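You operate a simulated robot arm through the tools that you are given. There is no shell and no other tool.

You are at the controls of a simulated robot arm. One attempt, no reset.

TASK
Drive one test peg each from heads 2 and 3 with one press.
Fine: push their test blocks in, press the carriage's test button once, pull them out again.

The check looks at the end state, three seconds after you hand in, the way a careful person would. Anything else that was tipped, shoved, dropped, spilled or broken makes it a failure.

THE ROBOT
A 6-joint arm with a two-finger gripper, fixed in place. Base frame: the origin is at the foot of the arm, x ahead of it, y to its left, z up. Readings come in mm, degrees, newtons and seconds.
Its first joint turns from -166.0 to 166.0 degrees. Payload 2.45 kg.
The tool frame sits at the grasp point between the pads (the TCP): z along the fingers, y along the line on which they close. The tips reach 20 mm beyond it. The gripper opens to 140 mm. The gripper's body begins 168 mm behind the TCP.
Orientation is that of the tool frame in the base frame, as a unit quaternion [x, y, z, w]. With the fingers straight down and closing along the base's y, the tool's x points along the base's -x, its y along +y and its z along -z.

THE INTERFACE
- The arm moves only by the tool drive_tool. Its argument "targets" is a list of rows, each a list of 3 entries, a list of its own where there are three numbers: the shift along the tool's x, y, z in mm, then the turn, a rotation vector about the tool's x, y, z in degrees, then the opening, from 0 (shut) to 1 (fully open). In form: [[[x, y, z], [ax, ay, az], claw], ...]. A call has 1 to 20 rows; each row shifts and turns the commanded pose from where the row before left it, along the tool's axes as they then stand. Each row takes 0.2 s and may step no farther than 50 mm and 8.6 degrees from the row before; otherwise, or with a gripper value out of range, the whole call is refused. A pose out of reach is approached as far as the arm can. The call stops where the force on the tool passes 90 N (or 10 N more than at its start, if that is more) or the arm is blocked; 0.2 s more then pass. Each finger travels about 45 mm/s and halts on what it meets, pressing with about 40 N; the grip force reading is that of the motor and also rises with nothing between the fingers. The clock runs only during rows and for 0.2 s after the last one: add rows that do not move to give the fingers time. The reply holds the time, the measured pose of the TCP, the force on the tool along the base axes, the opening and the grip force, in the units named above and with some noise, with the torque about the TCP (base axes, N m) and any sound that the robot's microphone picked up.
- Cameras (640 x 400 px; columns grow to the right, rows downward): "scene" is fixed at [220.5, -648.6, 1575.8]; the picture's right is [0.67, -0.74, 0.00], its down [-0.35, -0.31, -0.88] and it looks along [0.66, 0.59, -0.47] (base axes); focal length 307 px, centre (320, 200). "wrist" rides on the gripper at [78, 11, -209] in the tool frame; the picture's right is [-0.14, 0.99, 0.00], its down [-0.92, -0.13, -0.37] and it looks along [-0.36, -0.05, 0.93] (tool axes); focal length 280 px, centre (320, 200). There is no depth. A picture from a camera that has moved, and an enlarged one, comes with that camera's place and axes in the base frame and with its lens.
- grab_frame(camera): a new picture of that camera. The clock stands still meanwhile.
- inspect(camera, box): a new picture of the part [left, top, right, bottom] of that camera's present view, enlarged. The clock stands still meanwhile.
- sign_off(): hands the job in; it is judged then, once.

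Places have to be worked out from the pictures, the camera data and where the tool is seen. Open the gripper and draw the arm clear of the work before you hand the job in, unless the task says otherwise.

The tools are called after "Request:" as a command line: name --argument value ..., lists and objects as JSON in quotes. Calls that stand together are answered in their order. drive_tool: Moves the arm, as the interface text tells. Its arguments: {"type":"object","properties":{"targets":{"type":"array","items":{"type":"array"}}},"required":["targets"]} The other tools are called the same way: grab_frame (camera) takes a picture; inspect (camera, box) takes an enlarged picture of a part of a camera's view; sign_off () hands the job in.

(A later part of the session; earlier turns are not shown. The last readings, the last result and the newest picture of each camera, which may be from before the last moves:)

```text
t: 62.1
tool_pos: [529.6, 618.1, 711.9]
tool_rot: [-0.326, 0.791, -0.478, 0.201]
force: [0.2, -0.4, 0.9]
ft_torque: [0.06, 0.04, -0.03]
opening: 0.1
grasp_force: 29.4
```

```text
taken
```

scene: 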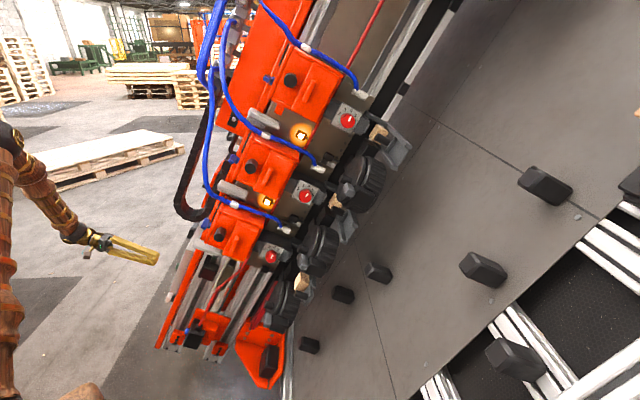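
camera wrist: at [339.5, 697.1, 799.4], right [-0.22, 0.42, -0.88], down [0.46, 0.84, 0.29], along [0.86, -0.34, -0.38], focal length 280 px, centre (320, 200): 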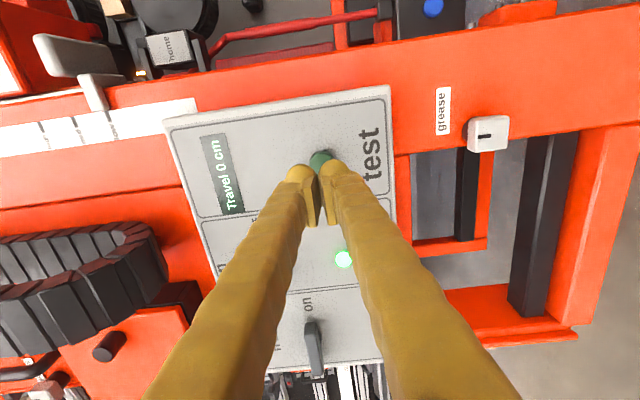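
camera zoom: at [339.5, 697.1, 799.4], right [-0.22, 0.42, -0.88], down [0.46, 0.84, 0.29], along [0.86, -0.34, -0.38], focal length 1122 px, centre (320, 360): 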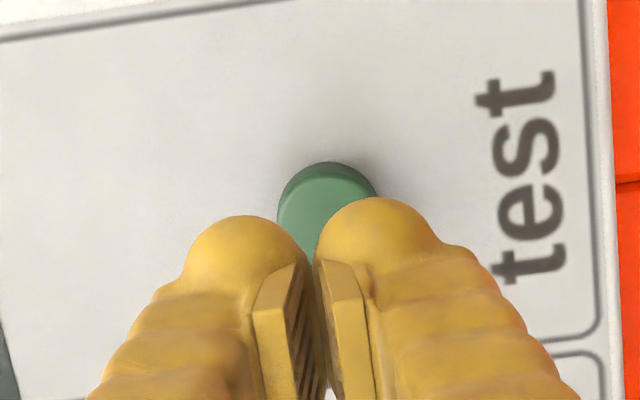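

Aligned within ~2 mm. I advance 54 mm towards the button with a small correction, leaving ~19 mm.

Request:
drive_tool --targets '[[[1, 1.5, 18], [0, 0, 0], 0], [[0, 0, 18], [0, 0, 0], 0], [[0, 0, 18], [0, 0, 0], 0], [[0, 0, 0], [0, 0, 0], 0]]'

Request:
inspect --camera "wrist" --box '[270, 120, 370, 220]'

```text
t: 63.1
tool_pos: [561.3, 583.7, 686.8]
tool_rot: [-0.327, 0.791, -0.477, 0.201]
force: [1.0, -0.3, 0.3]
ft_torque: [0.01, 0.03, 0.02]
opening: 0.2
grasp_force: 29.3
```

```text
4.00 times, centred on (320, 170) of wrist
camera zoom: at [371.8, 662.6, 773.6], right [-0.22, 0.42, -0.88], down [0.46, 0.84, 0.29], along [0.86, -0.34, -0.38], focal length 1122 px, centre (320, 320)
```

zoom: 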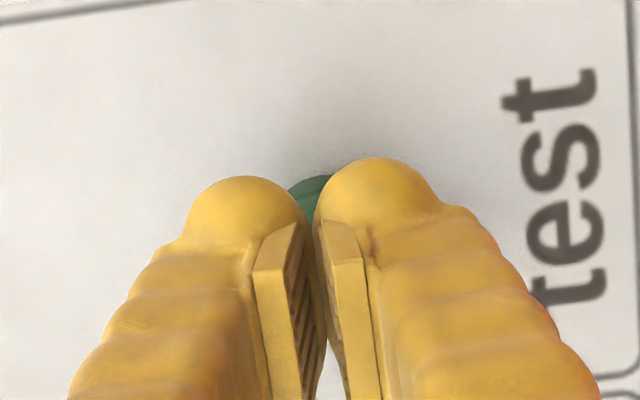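

Button right behind the fingertips, free force. I advance 12 mm and then in 2 mm steps, watching force and sound.

Request:
drive_tool --targets '[[[0, 0, 6], [0, 0, 0], 0], [[0, 0, 6], [0, 0, 0], 0]]'

Request:
inspect --camera "wrist" --box '[270, 120, 370, 220]'

```text
t: 63.7
tool_pos: [570.0, 576.8, 681.5]
tool_rot: [-0.327, 0.791, -0.478, 0.2]
force: [0.1, 0.4, 0.6]
ft_torque: [-0.01, -0.03, -0.02]
opening: 0.0
grasp_force: 29.5
```

```text
4.00 times, centred on (320, 170) of wrist
camera zoom: at [379.1, 655.3, 767.6], right [-0.22, 0.42, -0.88], down [0.46, 0.84, 0.29], along [0.86, -0.34, -0.38], focal length 1122 px, centre (320, 320)
```

zoom: 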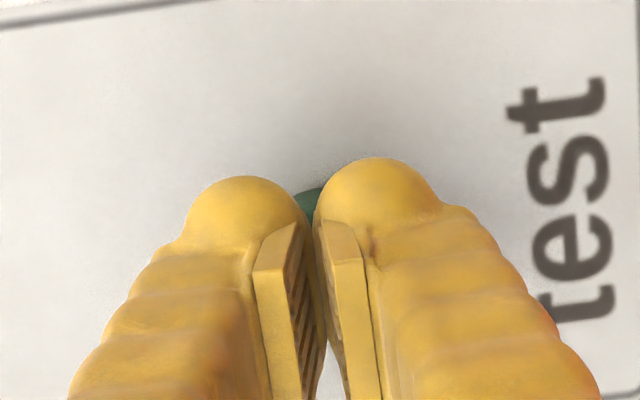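

Request:
drive_tool --targets '[[[0, 0, 2], [0, 0, 0], 0], [[0, 0, 2], [0, 0, 0], 0]]'

```text
t: 64.3
tool_pos: [572.8, 573.2, 679.1]
tool_rot: [-0.328, 0.79, -0.478, 0.2]
force: [-0.7, 0.0, -0.5]
ft_torque: [-0.02, 0.02, -0.02]
opening: 0.2
grasp_force: 29.1
```

No contact yet; I keep advancing in small steps.

Request:
drive_tool --targets '[[[0, 0, 2], [0, 0, 0], 0], [[0, 0, 2], [0, 0, 0], 0]]'

Request:
inspect --camera "wrist" --box '[270, 120, 370, 220]'

```text
t: 64.9
tool_pos: [574.7, 571.2, 677.0]
tool_rot: [-0.327, 0.79, -0.478, 0.201]
force: [0.6, 0.1, -0.2]
ft_torque: [0.01, -0.02, 0.0]
opening: 0.0
grasp_force: 29.5
```

```text
4.00 times, centred on (320, 170) of wrist
camera zoom: at [384.9, 650.2, 763.7], right [-0.22, 0.42, -0.88], down [0.46, 0.84, 0.29], along [0.86, -0.34, -0.38], focal length 1122 px, centre (320, 320)
```

zoom: 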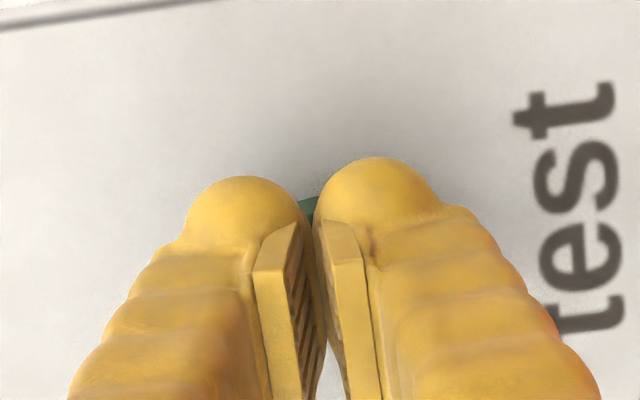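

Request:
drive_tool --targets '[[[0, 0, 2], [0, 0, 0], 0], [[0, 0, 2], [0, 0, 0], 0]]'

```text
t: 65.5
tool_pos: [577.1, 568.4, 674.9]
tool_rot: [-0.326, 0.791, -0.477, 0.201]
force: [-0.2, -0.1, -0.6]
ft_torque: [0.01, -0.02, -0.02]
opening: 0.0
grasp_force: 29.4
```

Still no contact force; I continue in 2 mm steps.

Request:
drive_tool --targets '[[[0, 0, 2], [0, 0, 0], 0], [[0, 0, 1], [0, 0, 0], 0]]'

Request:
inspect --camera "wrist" --box '[270, 120, 370, 220]'

```text
t: 66.1
tool_pos: [579.7, 567.3, 673.5]
tool_rot: [-0.325, 0.791, -0.478, 0.201]
force: [-0.8, 1.5, 0.2]
ft_torque: [0.02, 0.01, 0.03]
opening: 0.1
grasp_force: 29.9
```

```text
4.00 times, centred on (320, 170) of wrist
camera zoom: at [389.7, 646.2, 760.6], right [-0.22, 0.42, -0.88], down [0.46, 0.84, 0.29], along [0.86, -0.34, -0.38], focal length 1122 px, centre (320, 320)
```

zoom: 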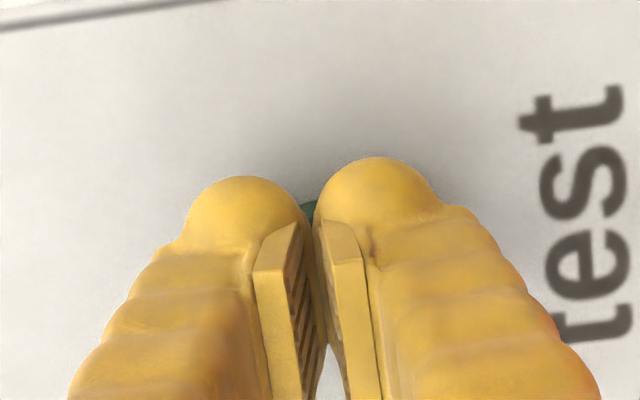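

Request:
drive_tool --targets '[[[0, 0, 1.5], [0, 0, 0], 0], [[0, 0, 1.5], [0, 0, 0], 0]]'

```text
t: 66.7
tool_pos: [581.7, 564.7, 672.1]
tool_rot: [-0.326, 0.791, -0.478, 0.2]
force: [-1.6, 2.4, 1.1]
ft_torque: [0.01, -0.02, -0.01]
opening: 6.1
grasp_force: 29.6
heard: click
```

A click was heard, and the finger opening now reads 6 mm. I look at the state before doing anything else.

Request:
grab_frame --camera "wrist"

Request:
inspect --camera "wrist" --box '[270, 120, 370, 220]'

Request:
grab_frame --camera "scene"

Request:
inspect --camera "scene" --box '[260, 90, 420, 240]'

```text
taken
camera wrist: at [391.4, 643.7, 759.2], right [-0.22, 0.42, -0.88], down [0.46, 0.84, 0.29], along [0.86, -0.34, -0.38], focal length 280 px, centre (320, 200)
```

wrist: 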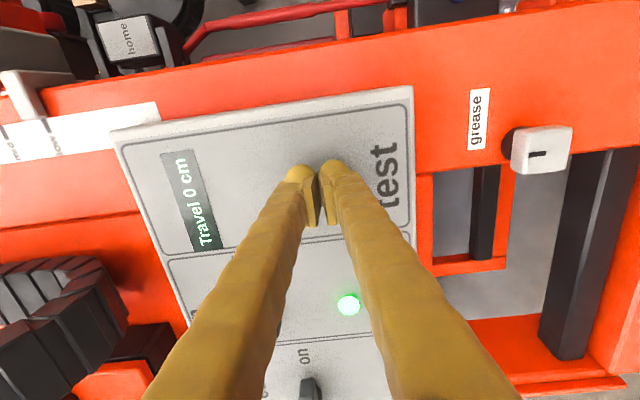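

```text
4.00 times, centred on (320, 170) of wrist
camera zoom: at [391.4, 643.7, 759.2], right [-0.22, 0.42, -0.88], down [0.46, 0.84, 0.29], along [0.86, -0.34, -0.38], focal length 1122 px, centre (320, 320)
```

zoom: 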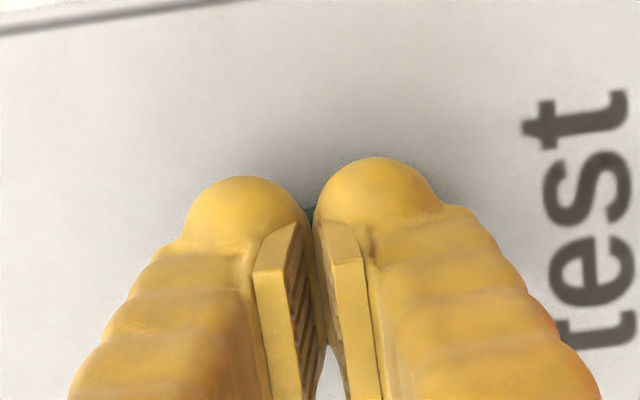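

```text
taken
```

scene: 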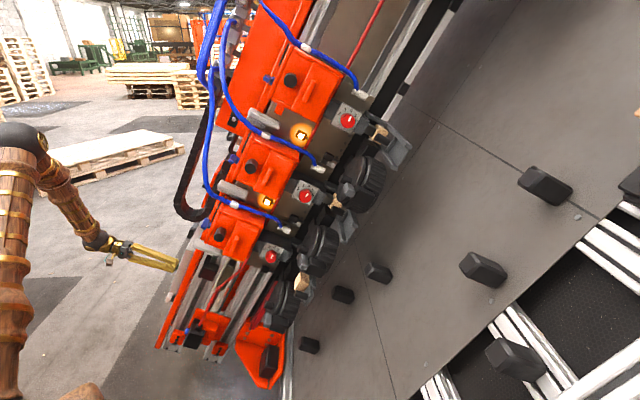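

```text
2.67 times, centred on (340, 165) of scene
camera zoom: at [220.5, -648.6, 1575.8], right [0.67, -0.74, 0.0], down [-0.35, -0.31, -0.88], along [0.66, 0.59, -0.47], focal length 818 px, centre (267, 293)
```

zoom: 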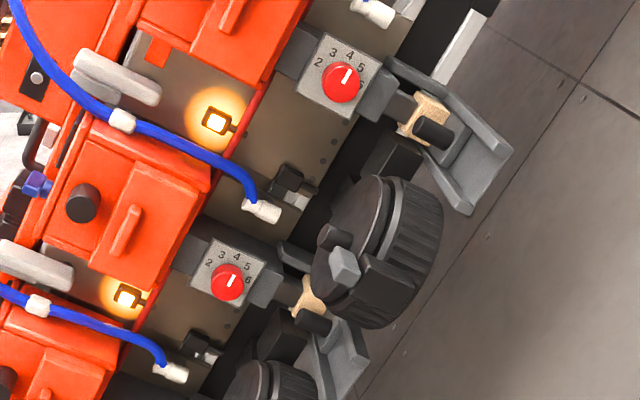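

The click registered and both noses have come down onto the blocks of heads 2 and 3. I release the button by retracting straight back.

Request:
drive_tool --targets '[[[0, 0, -8], [0, 0, 0], 0], [[0, 0, -15], [0, 0, 0], 0], [[0, 0, -20], [0, 0, 0], 0], [[0, 0, -20], [0, 0, 0], 0], [[0, 0, 0], [0, 0, 0], 0]]'

Request:
grab_frame --camera "wrist"

Request:
inspect --camera "scene" --box '[260, 90, 420, 240]'

Request:
grab_frame --camera "scene"

```text
t: 67.9
tool_pos: [541.2, 603.6, 701.3]
tool_rot: [-0.327, 0.79, -0.479, 0.2]
force: [-0.7, 1.1, -0.3]
ft_torque: [0.02, -0.02, 0.02]
opening: 0.0
grasp_force: 29.5
```

```text
taken
camera wrist: at [350.9, 682.7, 788.6], right [-0.22, 0.42, -0.88], down [0.46, 0.84, 0.29], along [0.86, -0.34, -0.38], focal length 280 px, centre (320, 200)
```

wrist: 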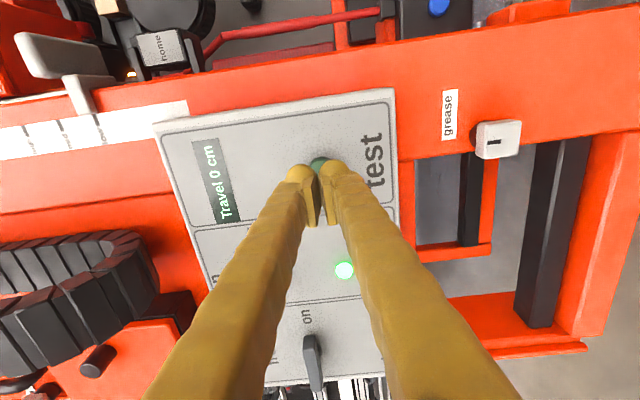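

```text
2.67 times, centred on (340, 165) of scene
camera zoom: at [220.5, -648.6, 1575.8], right [0.67, -0.74, 0.0], down [-0.35, -0.31, -0.88], along [0.66, 0.59, -0.47], focal length 818 px, centre (267, 293)
```

zoom: 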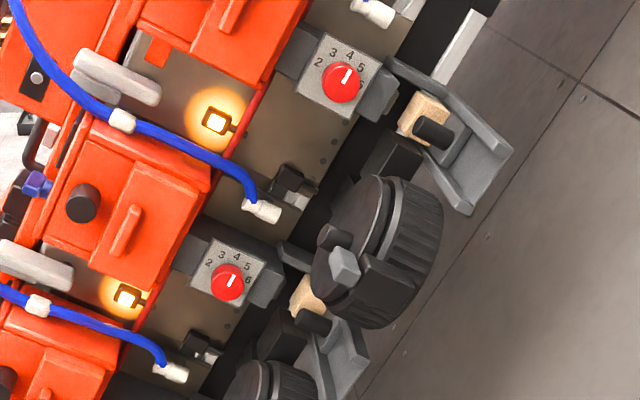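

```text
taken
```

scene: 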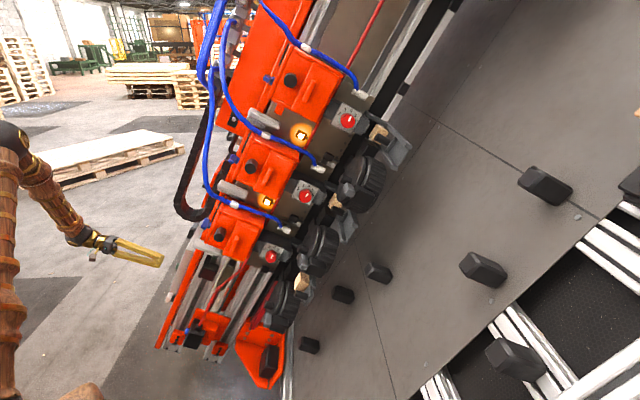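

The noses retracted again after release. I check the panel and the peg counters for confirmation.

Request:
inspect --camera "wrist" --box '[180, 220, 400, 400]'

Request:
inspect --camera "scene" --box '[370, 115, 410, 140]'

Request:
inspect --camera "scene" --box '[320, 190, 360, 215]'

```text
2.22 times, centred on (290, 310) of wrist
camera zoom: at [350.9, 682.7, 788.6], right [-0.22, 0.42, -0.88], down [0.46, 0.84, 0.29], along [0.86, -0.34, -0.38], focal length 623 px, centre (387, -44)
```

zoom: 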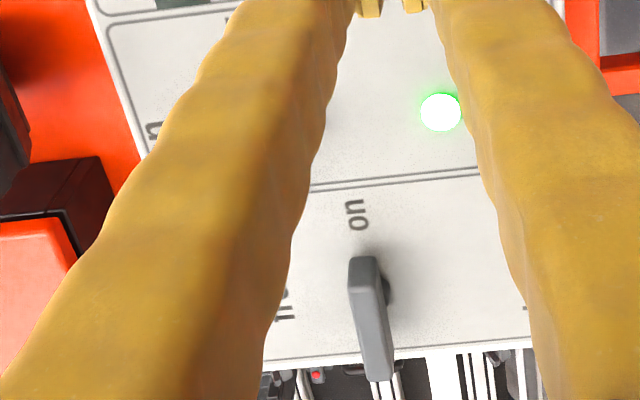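

```text
16.00 times, centred on (390, 128) of scene
camera zoom: at [220.5, -648.6, 1575.8], right [0.67, -0.74, 0.0], down [-0.35, -0.31, -0.88], along [0.66, 0.59, -0.47], focal length 4905 px, centre (-800, 1360)
```

zoom: 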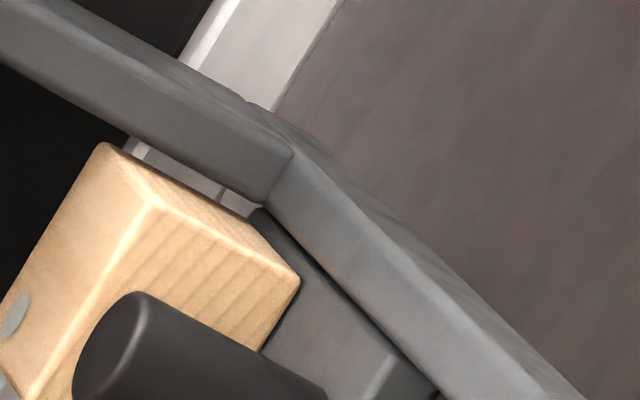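

```text
16.00 times, centred on (340, 202) of scene
camera zoom: at [220.5, -648.6, 1575.8], right [0.67, -0.74, 0.0], down [-0.35, -0.31, -0.88], along [0.66, 0.59, -0.47], focal length 4905 px, centre (0, 160)
```

zoom: 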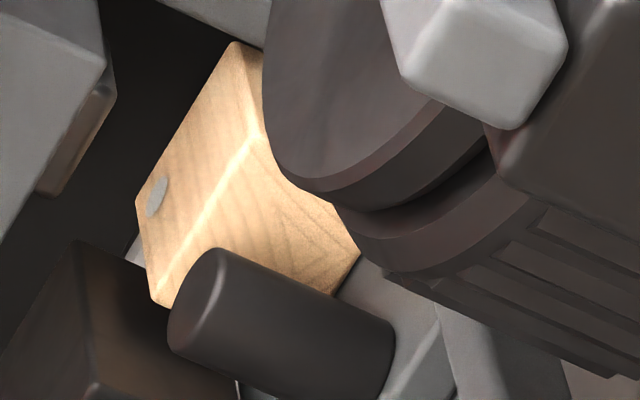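

A peg head is visible in the face of each block. I look more closely at block 3, where a second grey spot shows at the crop edge.

Request:
inspect --camera "scene" --box '[356, 122, 396, 147]'

Request:
inspect --camera "scene" --box '[285, 260, 325, 300]'

```text
16.00 times, centred on (376, 134) of scene
camera zoom: at [220.5, -648.6, 1575.8], right [0.67, -0.74, 0.0], down [-0.35, -0.31, -0.88], along [0.66, 0.59, -0.47], focal length 4905 px, centre (-576, 1248)
```

zoom: 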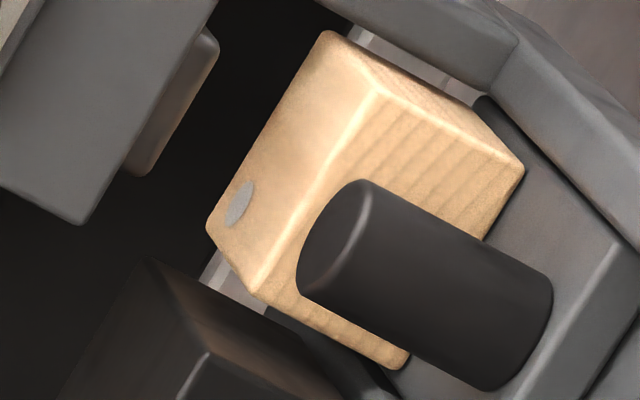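

```text
10.00 times, centred on (305, 280) of scene
camera zoom: at [220.5, -648.6, 1575.8], right [0.67, -0.74, 0.0], down [-0.35, -0.31, -0.88], along [0.66, 0.59, -0.47], focal length 3066 px, centre (470, -600)
```

zoom: 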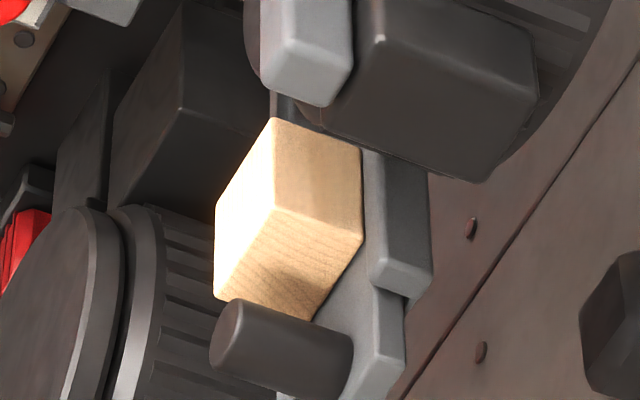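

Exactly one peg each in blocks 2 and 3, none in block 1. Now I go back around to pull the trays out: first retreat from the panel and climb back.

Request:
drive_tool --targets '[[[5, 0, -40], [0, 0, 0], 0], [[10, 0, -40], [0, 0, 0], 0], [[13, -40, -8], [0, 0, 0], 0], [[13, -40, -8], [0, 0, 0], 0], [[14, -40, -8], [0, 0, 0], 0], [[14, -40, -8], [0, 0, 0], 0], [[14, -42, -9], [0, 0, 0], 0], [[14, -44, -9], [0, 0, 0], 0], [[14, -44, -9], [0, 0, 0], 0], [[14, -44, -9], [0, 0, 0], 0]]'

Request:
grab_frame --camera "scene"

Request:
grab_frame --camera "wrist"

```text
t: 70.1
tool_pos: [468.6, 496.6, 1066.2]
tool_rot: [-0.326, 0.79, -0.479, 0.2]
force: [0.6, 0.6, 0.2]
ft_torque: [-0.04, -0.01, 0.0]
opening: 0.1
grasp_force: 30.0
```

```text
taken
```

scene: 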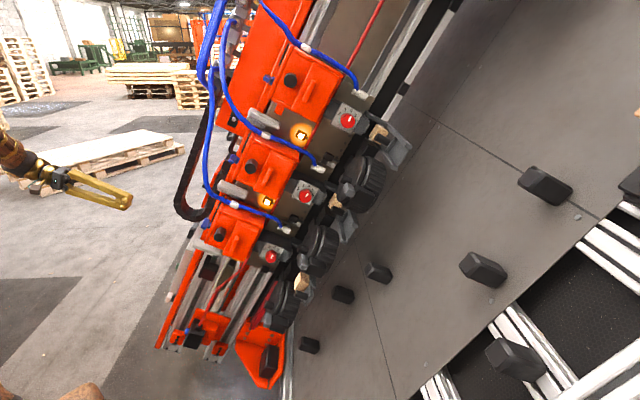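

```text
taken
camera wrist: at [278.7, 577.3, 1153.4], right [-0.22, 0.42, -0.88], down [0.46, 0.84, 0.29], along [0.86, -0.34, -0.38], focal length 280 px, centre (320, 200)
```

wrist: 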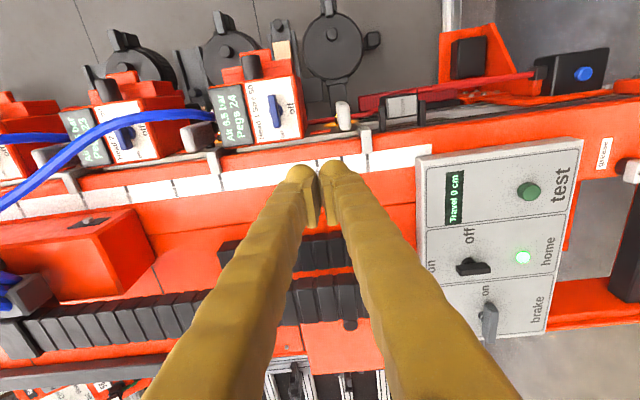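

Nice overview. I check the peg counters on heads 1 and 2 from here.

Request:
inspect --camera "wrist" --box '[50, 70, 310, 170]'

Request:
inspect --camera "wrist" --box '[410, 140, 600, 350]'

```text
2.46 times, centred on (180, 120) of wrist
camera zoom: at [278.7, 577.3, 1153.4], right [-0.22, 0.42, -0.88], down [0.46, 0.84, 0.29], along [0.86, -0.34, -0.38], focal length 690 px, centre (665, 397)
```

zoom: 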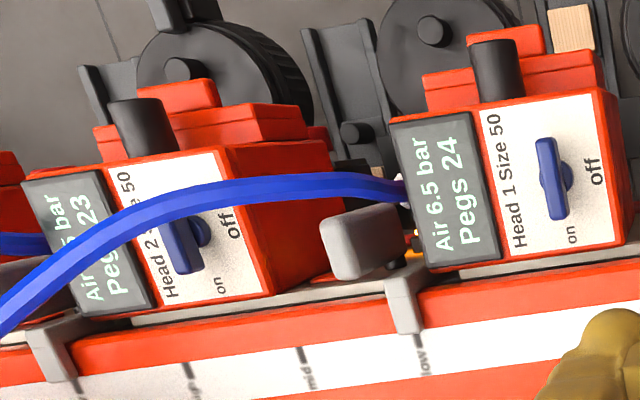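

```text
1.90 times, centred on (505, 245) of wrist
camera zoom: at [278.7, 577.3, 1153.4], right [-0.22, 0.42, -0.88], down [0.46, 0.84, 0.29], along [0.86, -0.34, -0.38], focal length 534 px, centre (-32, 114)
```

zoom: 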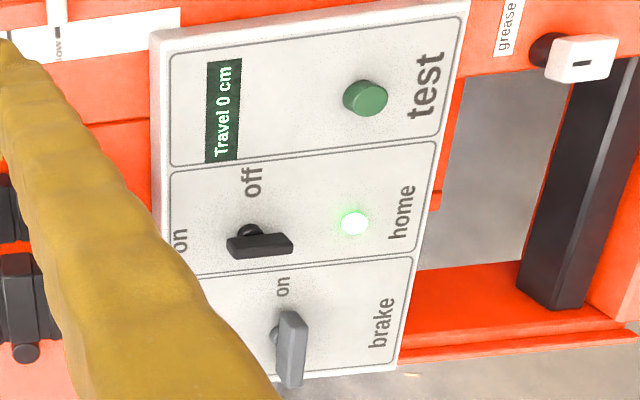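

Head 2 now shows 23, head 1 still 24. I retrace my path around the front.

Request:
drive_tool --targets '[[[0, 0, 0], [-8, 0, 0], 0], [[0, 0, 0], [-8, 0, 0], 0], [[0, 0, 0], [-8, 0, 0], 0], [[0, 0, 0], [-8, 0, 0], 0], [[0, 0, 0], [-8, 0, 0], 0], [[14.7, -28.4, -30.5], [0, 0, 0], 0], [[14.7, -28.4, -30.5], [0, 0, 0], 0], [[14.7, -28.4, -30.5], [0, 0, 0], 0], [[14.7, -28.4, -30.5], [0, 0, 0], 0], [[14.7, -28.4, -30.5], [0, 0, 0], 0], [[14.7, -28.4, -30.5], [0, 0, 0], 0], [[14.7, -28.4, -30.5], [0, 0, 0], 0], [[14.7, -28.4, -30.5], [0, 0, 0], 0]]'

Request:
drive_tool --targets '[[[36.5, -31.3, 7.7], [0, 0, 0], 0], [[36.5, -31.3, 7.7], [0, 0, 0], 0], [[36.5, -31.3, 7.7], [0, 0, 0], 0], [[36.5, -31.3, 7.7], [0, 0, 0], 0], [[36.5, -31.3, 7.7], [0, 0, 0], 0], [[36.5, -31.3, 7.7], [0, 0, 0], 0], [[4.7, -35.8, 18.3], [0, 0, 0], 0], [[4.7, -35.8, 18.3], [0, 0, 0], 0], [[4.7, -35.8, 18.3], [0, 0, 0], 0], [[4.7, -35.8, 18.3], [0, 0, 0], 0], [[4.7, -35.8, 18.3], [0, 0, 0], 0], [[4.7, -35.8, 18.3], [0, 0, 0], 0]]'

Request:
grab_frame --camera "scene"

```text
t: 72.9
tool_pos: [468.7, 331.6, 1377.6]
tool_rot: [-0.376, 0.906, -0.178, 0.076]
force: [0.8, 1.0, -0.8]
ft_torque: [-0.03, 0.04, 0.0]
opening: 0.0
grasp_force: 29.7
```

```text
t: 75.5
tool_pos: [600.2, -148.2, 1387.1]
tool_rot: [-0.375, 0.906, -0.179, 0.077]
force: [-0.7, -0.5, 0.4]
ft_torque: [0.0, -0.01, 0.05]
opening: 0.0
grasp_force: 29.6
```

```text
taken
```

scene: 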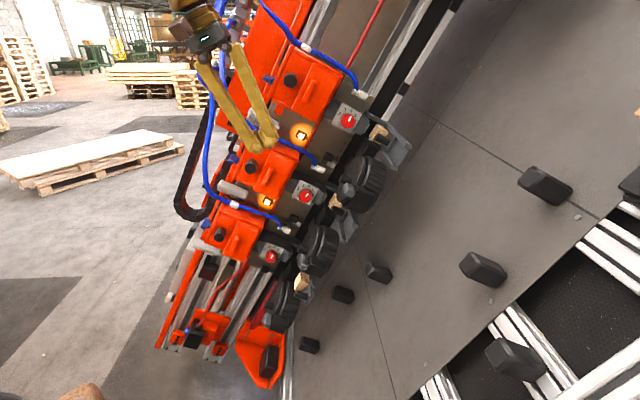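

Back at the front. I return to the spot in front of tray 3, restore the grasp orientation and reopen the gripper to ~45 mm.

Request:
drive_tool --targets '[[[-0.8, -39.2, 16.1], [0, 0, 0], 0], [[-0.8, -39.2, 16.1], [0, 0, 0], 0.1], [[-0.8, -39.2, 16.1], [0, 0, 0], 0.2], [[-0.8, -39.2, 16.1], [0, 0, 0], 0.32], [[0, 0, 0], [8, 0, 0], 0.32], [[0, 0, 0], [8, 0, 0], 0.32], [[0, 0, 0], [8, 0, 0], 0.32], [[0, 0, 0], [8, 0, 0], 0.32], [[0, 0, 0], [8, 0, 0], 0.32]]'

Request:
grab_frame --camera "wrist"

Request:
grab_frame --camera "scene"

```text
t: 77.5
tool_pos: [720.9, -265.6, 1384.1]
tool_rot: [-0.327, 0.79, -0.478, 0.201]
force: [0.3, -0.3, -0.3]
ft_torque: [0.02, 0.02, -0.01]
opening: 44.5
grasp_force: 0.0
```

```text
taken
camera wrist: at [530.3, -187.1, 1472.0], right [-0.22, 0.42, -0.88], down [0.46, 0.84, 0.29], along [0.86, -0.34, -0.38], focal length 280 px, centre (320, 200)
```

wrist: 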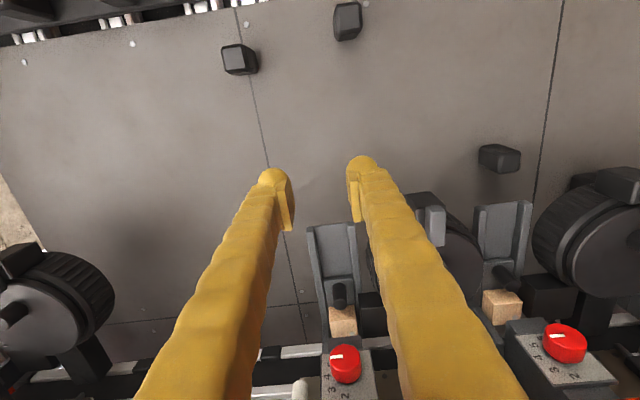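

```text
taken
```

scene: 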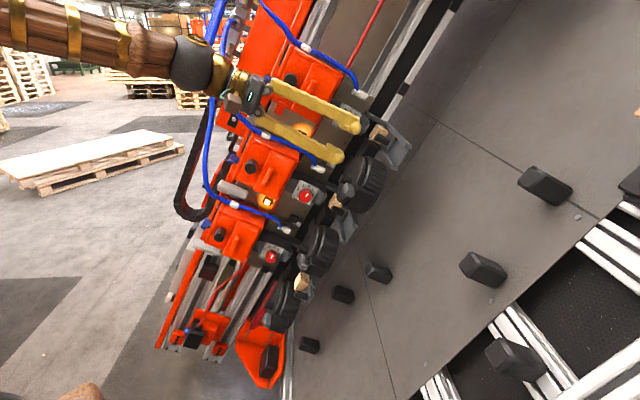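

Everything unchanged. I approach the pushed-in pin 3 the way I left it: rotate to ~24° while moving to the same standoff.

Request:
drive_tool --targets '[[[-27.9, -0.4, 23.5], [0, -6, 0], 0.32], [[-25.3, -0.4, 26.3], [0, -6, 0], 0.32], [[-22.4, -0.4, 28.8], [0, -6, 0], 0.32], [[-19.3, -0.4, 31], [0, -6, 0], 0.32], [[0, 0, 0], [0, 0, 0], 0.32]]'

Request:
grab_frame --camera "wrist"

```text
t: 78.7
tool_pos: [857.7, -247.5, 1344.1]
tool_rot: [-0.42, 0.731, -0.399, 0.361]
force: [-0.1, 0.5, 0.6]
ft_torque: [0.02, -0.02, 0.0]
opening: 45.1
grasp_force: 0.0
```

```text
taken
camera wrist: at [643.5, -254.7, 1408.6], right [-0.27, 0.45, -0.85], down [0.08, 0.89, 0.45], along [0.96, 0.05, -0.28], focal length 280 px, centre (320, 200)
```

wrist: 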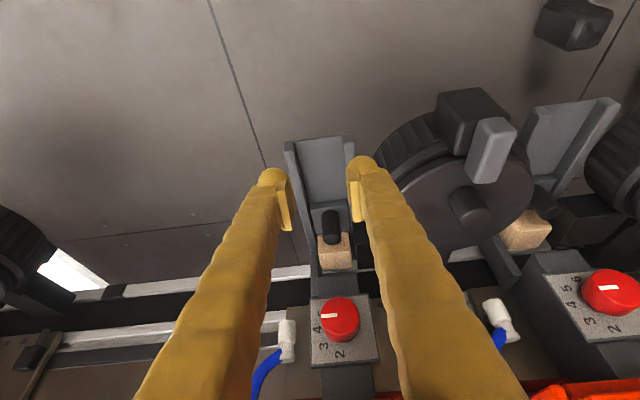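

Pin 3 is where expected. I move to the pre-grasp 45 mm before it.

Request:
drive_tool --targets '[[[-33, 0.8, 22.2], [0, 0, 0], 0.32], [[-33, 0.8, 22.2], [0, 0, 0], 0.32], [[-33, 0.8, 22.2], [0, 0, 0], 0.32], [[0, 0, 0], [0, 0, 0], 0.32]]'

Request:
inspect --camera "wrist" --box '[240, 140, 400, 240]'

Request:
inspect --camera "scene" --box '[320, 90, 440, 165]'

```text
t: 79.7
tool_pos: [954.7, -174.5, 1332.4]
tool_rot: [-0.418, 0.732, -0.399, 0.36]
force: [-0.3, -0.1, -0.2]
ft_torque: [0.02, -0.05, 0.02]
opening: 44.9
grasp_force: 0.0
```

```text
4.00 times, centred on (320, 190) of wrist
camera zoom: at [740.6, -183.3, 1396.3], right [-0.27, 0.45, -0.85], down [0.08, 0.89, 0.45], along [0.96, 0.05, -0.28], focal length 1122 px, centre (320, 240)
```

zoom: 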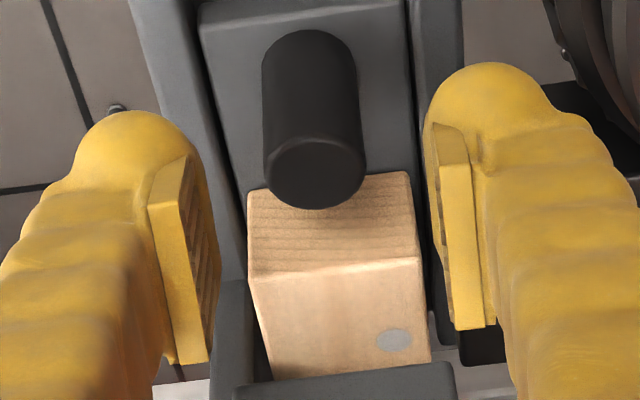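

```text
5.33 times, centred on (380, 128) of scene
camera zoom: at [220.5, -648.6, 1575.8], right [0.67, -0.74, 0.0], down [-0.35, -0.31, -0.88], along [0.66, 0.59, -0.47], focal length 1635 px, centre (0, 587)
```

zoom: 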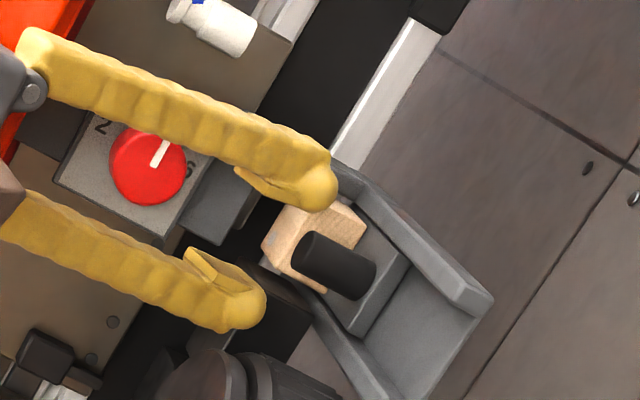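

The driven peg is visible in block 3. I advance the last ~42 mm onto the pin with small corrections.

Request:
drive_tool --targets '[[[0.7, -1, 14], [0, 0, 0], 0.32], [[0.7, -0.5, 14], [0, 0, 0], 0.32], [[0.5, 0, 13], [0, 0, 0], 0.32], [[0, 0, 0], [0, 0, 0], 0.32]]'

Request:
inspect --camera "wrist" --box '[240, 140, 400, 240]'

Request:
inspect --camera "scene" --box '[320, 90, 440, 165]'

```text
t: 80.7
tool_pos: [989.2, -188.8, 1316.0]
tool_rot: [-0.419, 0.731, -0.399, 0.361]
force: [-0.4, 0.7, 0.1]
ft_torque: [0.0, -0.02, 0.02]
opening: 44.8
grasp_force: 0.1
```

```text
4.00 times, centred on (320, 190) of wrist
camera zoom: at [775.3, -197.7, 1380.3], right [-0.27, 0.45, -0.85], down [0.08, 0.89, 0.45], along [0.96, 0.05, -0.28], focal length 1122 px, centre (320, 240)
```

zoom: 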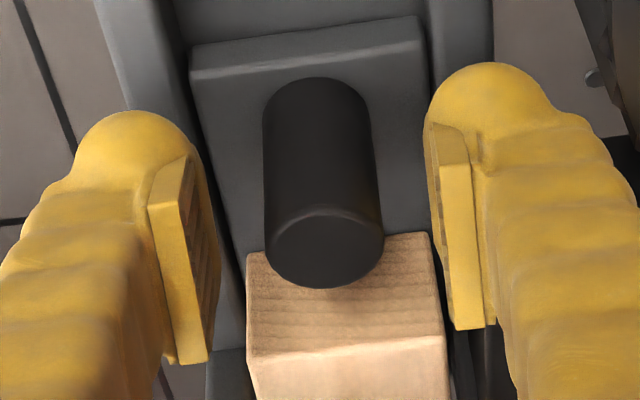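

```text
5.33 times, centred on (380, 128) of scene
camera zoom: at [220.5, -648.6, 1575.8], right [0.67, -0.74, 0.0], down [-0.35, -0.31, -0.88], along [0.66, 0.59, -0.47], focal length 1635 px, centre (0, 587)
```

zoom: 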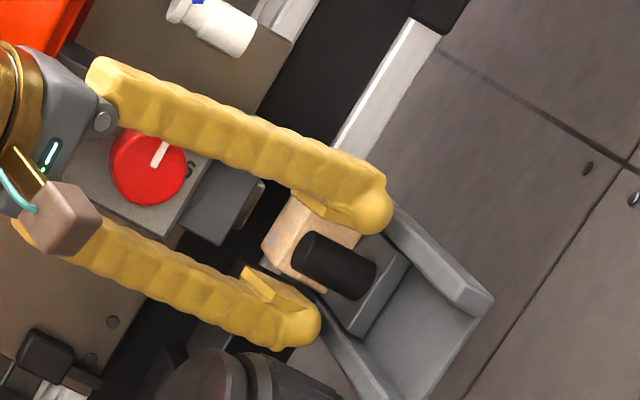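

Centred on pin 3. I close the grip.

Request:
drive_tool --targets '[[[0, 0, 0], [0, 0, 0], 0.1], [[0, 0, 0], [0, 0, 0], 0.1], [[0, 0, 0], [0, 0, 0], 0.1], [[0, 0, 0], [0, 0, 0], 0.1]]'

```text
t: 81.7
tool_pos: [990.2, -190.0, 1314.8]
tool_rot: [-0.419, 0.731, -0.4, 0.36]
force: [-4.0, 3.8, -5.9]
ft_torque: [0.03, 0.05, 0.0]
opening: 22.6
grasp_force: 44.8
```

Gripped with little preload. I pull out along the slide 20 mm and check that the tray follows.

Request:
drive_tool --targets '[[[3.64, 0, -1.65], [0, 0, 0], 0.08], [[3.64, 0, -1.65], [0, 0, 0], 0.08], [[3.64, 0, -1.65], [0, 0, 0], 0.08], [[3.64, 0, -1.65], [0, 0, 0], 0.08], [[3.64, 0, -1.65], [0, 0, 0], 0.08]]'

Request:
inspect --camera "wrist" --box '[240, 140, 400, 240]'

```text
t: 82.9
tool_pos: [977.3, -203.0, 1316.1]
tool_rot: [-0.418, 0.732, -0.401, 0.36]
force: [-6.1, 7.7, -17.1]
ft_torque: [0.17, 0.09, 0.23]
opening: 22.7
grasp_force: 45.6
```

```text
4.00 times, centred on (320, 190) of wrist
camera zoom: at [761.4, -211.5, 1380.3], right [-0.27, 0.45, -0.85], down [0.08, 0.89, 0.45], along [0.96, 0.05, -0.28], focal length 1122 px, centre (320, 240)
```

zoom: 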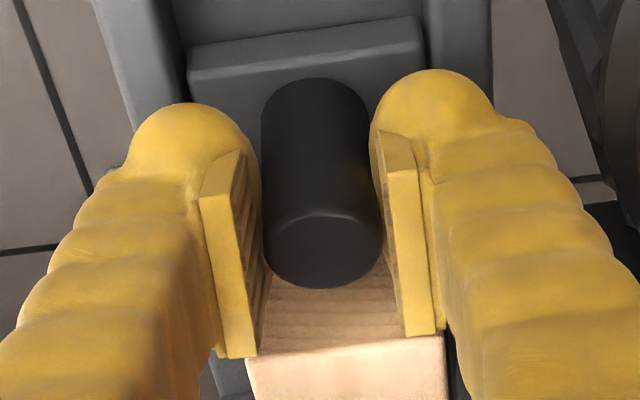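

The tray follows. I continue pulling, trimming the sideways load.

Request:
drive_tool --targets '[[[3.64, 0.5, -1.65], [0, 0, 0], 0.08], [[3.64, 0, -1.65], [0, 0, 0], 0.08], [[3.64, 0, -1.65], [0, 0, 0], 0.08], [[3.64, 0, -1.65], [0, 0, 0], 0.08], [[3.64, 0, -1.65], [0, 0, 0], 0.08]]'

Request:
drive_tool --targets '[[[3.64, 0, -1.65], [0, 0, 0], 0.08], [[3.64, 0, -1.65], [0, 0, 0], 0.08], [[3.64, 0, -1.65], [0, 0, 0], 0.08], [[3.64, 0, -1.65], [0, 0, 0], 0.08], [[3.64, 0, -1.65], [0, 0, 0], 0.08]]'

Request:
inspect --camera "wrist" --box '[240, 140, 400, 240]'

```text
t: 84.1
tool_pos: [961.7, -216.8, 1315.6]
tool_rot: [-0.418, 0.732, -0.401, 0.36]
force: [12.6, -11.4, -5.6]
ft_torque: [-0.02, -0.03, 0.05]
opening: 22.6
grasp_force: 45.0
```

```text
t: 85.3
tool_pos: [948.7, -231.1, 1317.2]
tool_rot: [-0.419, 0.732, -0.4, 0.36]
force: [11.1, -9.7, -0.2]
ft_torque: [-0.06, -0.02, -0.09]
opening: 22.5
grasp_force: 45.2
```

```text
4.00 times, centred on (320, 190) of wrist
camera zoom: at [733.8, -238.9, 1380.1], right [-0.27, 0.45, -0.85], down [0.08, 0.89, 0.45], along [0.96, 0.05, -0.28], focal length 1122 px, centre (320, 240)
```

zoom: 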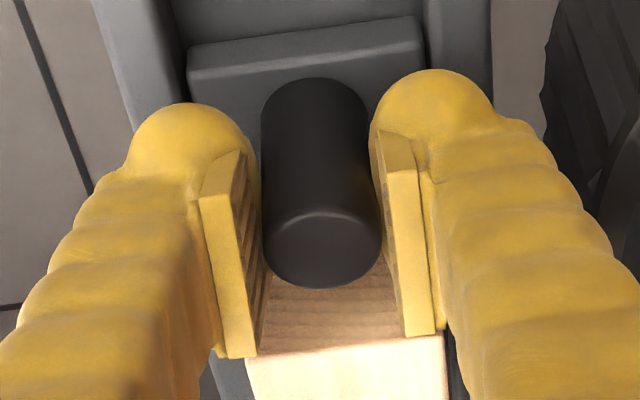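

Pulled ~59 mm smoothly. I continue.

Request:
drive_tool --targets '[[[3.64, 0, -1.65], [0, 0, 0], 0.08], [[3.64, 0, -1.65], [0, 0, 0], 0.08], [[3.64, 0, -1.65], [0, 0, 0], 0.08], [[3.64, 0, -1.65], [0, 0, 0], 0.08], [[3.64, 0, -1.65], [0, 0, 0], 0.08], [[3.64, 0, -1.65], [0, 0, 0], 0.08]]'

Request:
drive_tool --targets '[[[3.64, 0, -1.65], [0, 0, 0], 0.08], [[3.64, 0, -1.65], [0, 0, 0], 0.08], [[3.64, 0, -1.65], [0, 0, 0], 0.08], [[3.64, 0, -1.65], [0, 0, 0], 0.08], [[3.64, 0, -1.65], [0, 0, 0], 0.08], [[3.64, 0, -1.65], [0, 0, 0], 0.08]]'

Request:
grab_frame --camera "wrist"

Request:
inspect --camera "scene" --box '[340, 100, 440, 175]'

```text
t: 86.7
tool_pos: [932.2, -247.5, 1316.8]
tool_rot: [-0.418, 0.732, -0.4, 0.36]
force: [10.9, -9.2, 11.3]
ft_torque: [-0.08, -0.07, -0.18]
opening: 22.5
grasp_force: 44.6
```

```text
t: 88.1
tool_pos: [914.4, -263.7, 1315.8]
tool_rot: [-0.418, 0.732, -0.4, 0.361]
force: [6.5, -3.1, 11.8]
ft_torque: [-0.06, -0.05, -0.03]
opening: 22.6
grasp_force: 44.3
```

```text
taken
camera wrist: at [700.0, -272.5, 1380.1], right [-0.27, 0.45, -0.85], down [0.08, 0.89, 0.45], along [0.96, 0.05, -0.28], focal length 280 px, centre (320, 200)
```

wrist: 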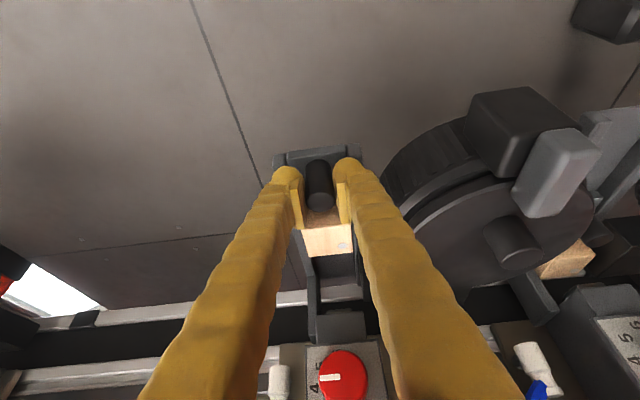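

```text
5.33 times, centred on (390, 138) of scene
camera zoom: at [220.5, -648.6, 1575.8], right [0.67, -0.74, 0.0], down [-0.35, -0.31, -0.88], along [0.66, 0.59, -0.47], focal length 1635 px, centre (-53, 533)
```

zoom: 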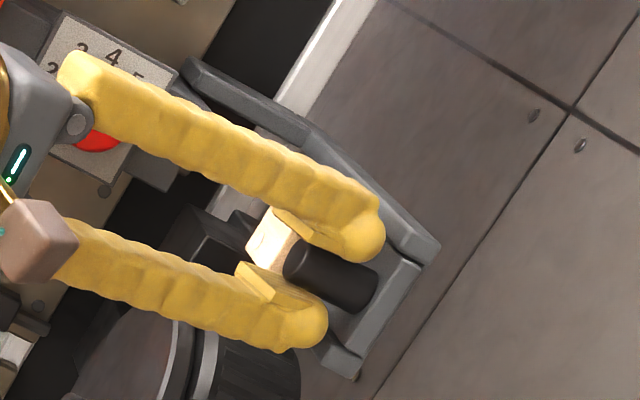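

106 mm out; ~25 mm remain to the original position. I pull 20 mm, then finish in small steps watching for the outer stop.

Request:
drive_tool --targets '[[[3.64, 0, -1.65], [0, 0, 0], 0.08], [[3.64, 0, -1.65], [0, 0, 0], 0.08], [[3.64, 0, -1.65], [0, 0, 0], 0.08], [[3.64, 0, -1.65], [0, 0, 0], 0.08], [[3.64, 0, -1.65], [0, 0, 0], 0.08]]'

Request:
drive_tool --targets '[[[1.82, 0, -0.82], [0, 0, 0], 0.08], [[1.82, 0, -0.82], [0, 0, 0], 0.08]]'

Request:
grab_frame --camera "wrist"

Request:
inspect --camera "scene" --box '[360, 120, 440, 170]'

```text
t: 89.3
tool_pos: [901.0, -278.7, 1315.5]
tool_rot: [-0.419, 0.731, -0.4, 0.361]
force: [11.9, -13.5, 12.8]
ft_torque: [0.0, -0.18, -0.08]
opening: 22.5
grasp_force: 45.1
```

```text
t: 89.9
tool_pos: [897.3, -282.2, 1316.0]
tool_rot: [-0.418, 0.731, -0.401, 0.361]
force: [13.4, -12.3, 17.0]
ft_torque: [-0.13, -0.17, 0.0]
opening: 22.5
grasp_force: 45.1
```

```text
taken
camera wrist: at [683.1, -288.9, 1379.5], right [-0.27, 0.45, -0.85], down [0.08, 0.89, 0.45], along [0.96, 0.05, -0.28], focal length 280 px, centre (320, 200)
```

wrist: 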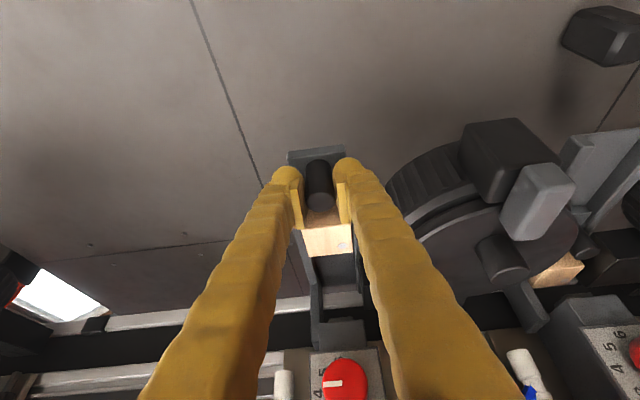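

```text
8.00 times, centred on (400, 145) of scene
camera zoom: at [220.5, -648.6, 1575.8], right [0.67, -0.74, 0.0], down [-0.35, -0.31, -0.88], along [0.66, 0.59, -0.47], focal length 2453 px, centre (-320, 640)
```

zoom: 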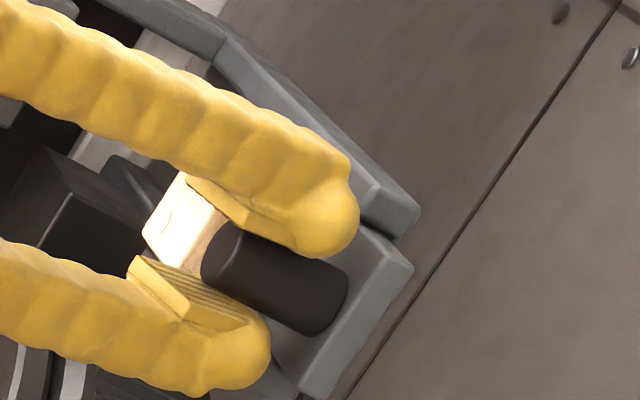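

The tray's outline matches the original view. I pull 1.5 mm more to feel whether it is at its outer stop.

Request:
drive_tool --targets '[[[1.4, 0, -0.6], [0, 0, 0], 0.08], [[0, 0, 0], [0, 0, 0], 0.08]]'

Request:
inspect --camera "scene" --box '[360, 120, 440, 170]'

```text
t: 90.5
tool_pos: [897.2, -281.1, 1316.3]
tool_rot: [-0.419, 0.731, -0.4, 0.361]
force: [22.9, 3.7, 18.2]
ft_torque: [-0.01, -0.32, 0.37]
opening: 22.6
grasp_force: 45.4
```

```text
8.00 times, centred on (400, 145) of scene
camera zoom: at [220.5, -648.6, 1575.8], right [0.67, -0.74, 0.0], down [-0.35, -0.31, -0.88], along [0.66, 0.59, -0.47], focal length 2453 px, centre (-320, 640)
```

zoom: 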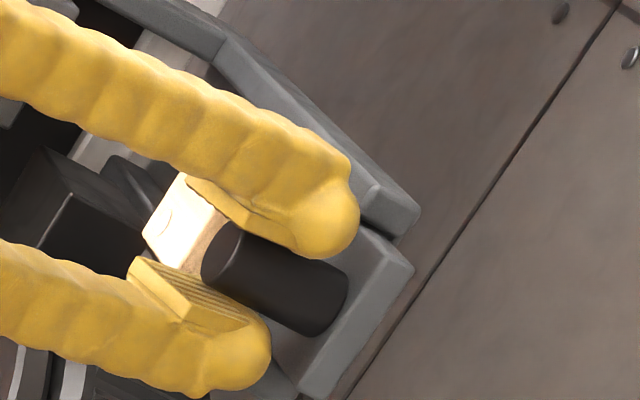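

The outer stop is felt (~19 N). Tray 3 is fully out; I release and retreat along the fingers.

Request:
drive_tool --targets '[[[-0.6, -0.5, 0.2], [0, 0, 0], 0.08], [[0, 0, 0], [0, 0, 0], 0.32], [[0, 0, 0], [0, 0, 0], 0.32], [[0, 0, 0], [0, 0, 0], 0.32], [[0, 0, -20], [0, 0, 0], 0.32], [[0, 0, -30], [0, 0, 0], 0.32], [[0, 0, -40], [0, 0, 0], 0.32]]'

Request:
grab_frame --camera "wrist"

Request:
inspect --camera "scene" --box '[360, 120, 440, 170]'

```text
t: 92.1
tool_pos: [819.5, -255.4, 1352.8]
tool_rot: [-0.419, 0.732, -0.399, 0.36]
force: [0.3, 0.3, 0.2]
ft_torque: [-0.04, -0.02, 0.03]
opening: 45.1
grasp_force: 0.1
```

```text
taken
camera wrist: at [605.5, -262.6, 1416.5], right [-0.27, 0.45, -0.85], down [0.08, 0.89, 0.45], along [0.96, 0.05, -0.28], focal length 280 px, centre (320, 200)
```

wrist: 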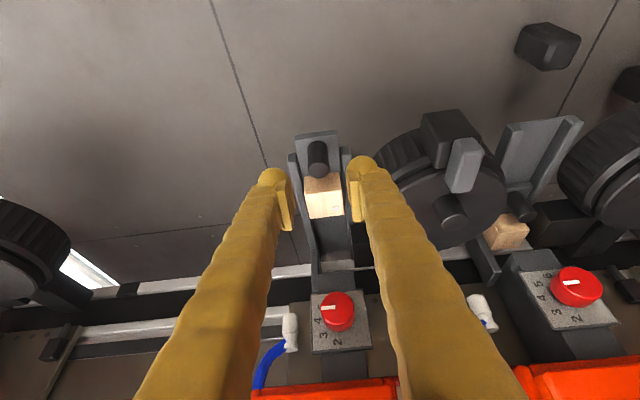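

```text
8.00 times, centred on (400, 145) of scene
camera zoom: at [220.5, -648.6, 1575.8], right [0.67, -0.74, 0.0], down [-0.35, -0.31, -0.88], along [0.66, 0.59, -0.47], focal length 2453 px, centre (-320, 640)
```

zoom: 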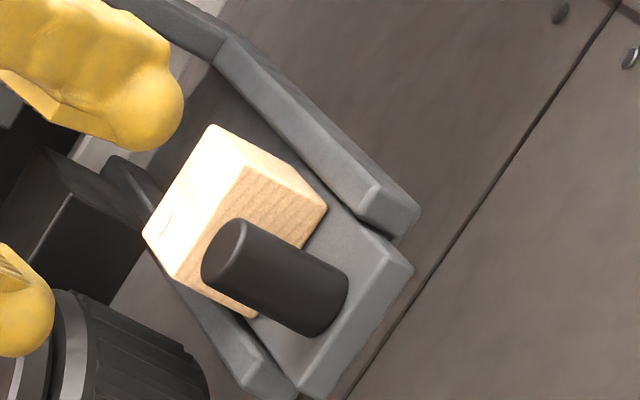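

Tray 3 is back exactly as at the start. I move off and travel down one pitch to tray 2.

Request:
drive_tool --targets '[[[18.7, 0, -31.5], [0, 4, 0], 0.32], [[18.7, 0, -31.5], [0, 4, 0], 0.32], [[0, 44.8, 0], [0, 0, 0], 0.32], [[0, 44.8, 0], [0, 0, 0], 0.32], [[0, 44.8, 0], [0, 0, 0], 0.32], [[0, 44.8, 0], [0, 0, 0], 0.32], [[0, 44.8, 0], [0, 0, 0], 0.32], [[0, 44.7, 0], [0, 0, 0], 0.32]]'

Request:
grab_frame --camera "wrist"

Request:
grab_frame --camera "scene"

```text
t: 93.9
tool_pos: [662.9, -178.8, 1134.9]
tool_rot: [-0.39, 0.755, -0.427, 0.309]
force: [0.7, -0.4, -0.4]
ft_torque: [-0.02, -0.06, 0.03]
opening: 44.8
grasp_force: 0.0
```

```text
taken
camera wrist: at [451.5, -157.5, 1207.9], right [-0.25, 0.44, -0.86], down [0.21, 0.89, 0.4], along [0.94, -0.08, -0.32], focal length 280 px, centre (320, 200)
```

wrist: 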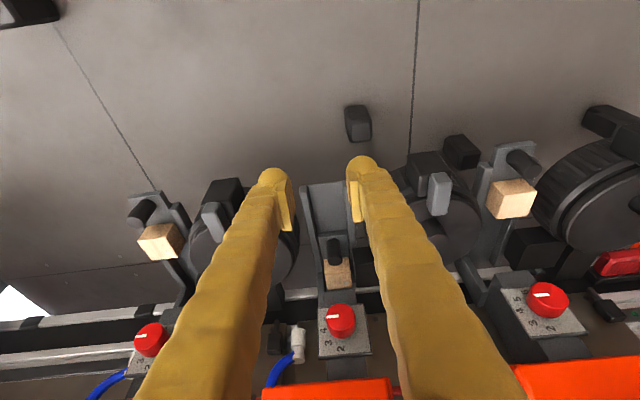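

```text
taken
```

scene: 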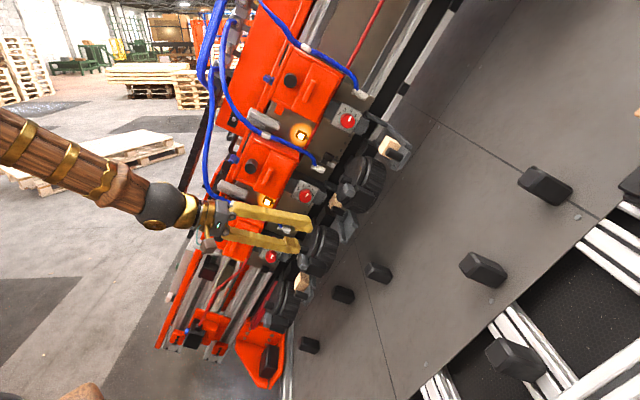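

Tray 2 (still in) lies between the fingers. I move to the standoff used before, tilting to ~24°.

Request:
drive_tool --targets '[[[-30.5, -0.3, 23.5], [0, -4, 0], 0.32], [[-28.8, -0.3, 25.6], [0, -4, 0], 0.32], [[-26.9, -0.3, 27.5], [0, 0, 0], 0.32], [[0, 0, 0], [0, 0, 0], 0.32]]'

Request:
grab_frame --camera "wrist"

```text
t: 94.9
tool_pos: [767.2, -130.7, 1115.7]
tool_rot: [-0.419, 0.732, -0.399, 0.361]
force: [0.6, -0.5, -0.1]
ft_torque: [-0.05, 0.03, 0.0]
opening: 44.9
grasp_force: 0.0
```

```text
taken
camera wrist: at [552.2, -138.9, 1180.6], right [-0.27, 0.45, -0.85], down [0.08, 0.89, 0.45], along [0.96, 0.05, -0.28], focal length 280 px, centre (320, 200)
```

wrist: 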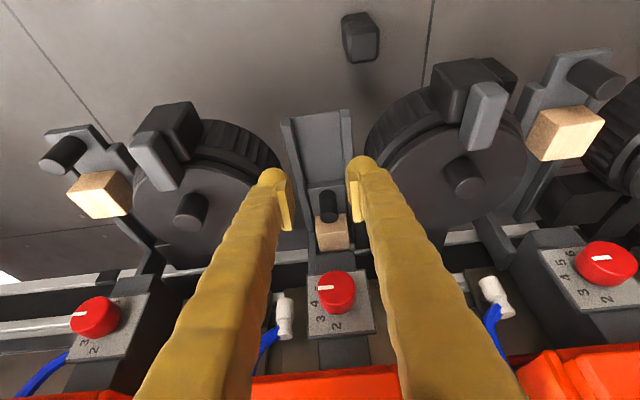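

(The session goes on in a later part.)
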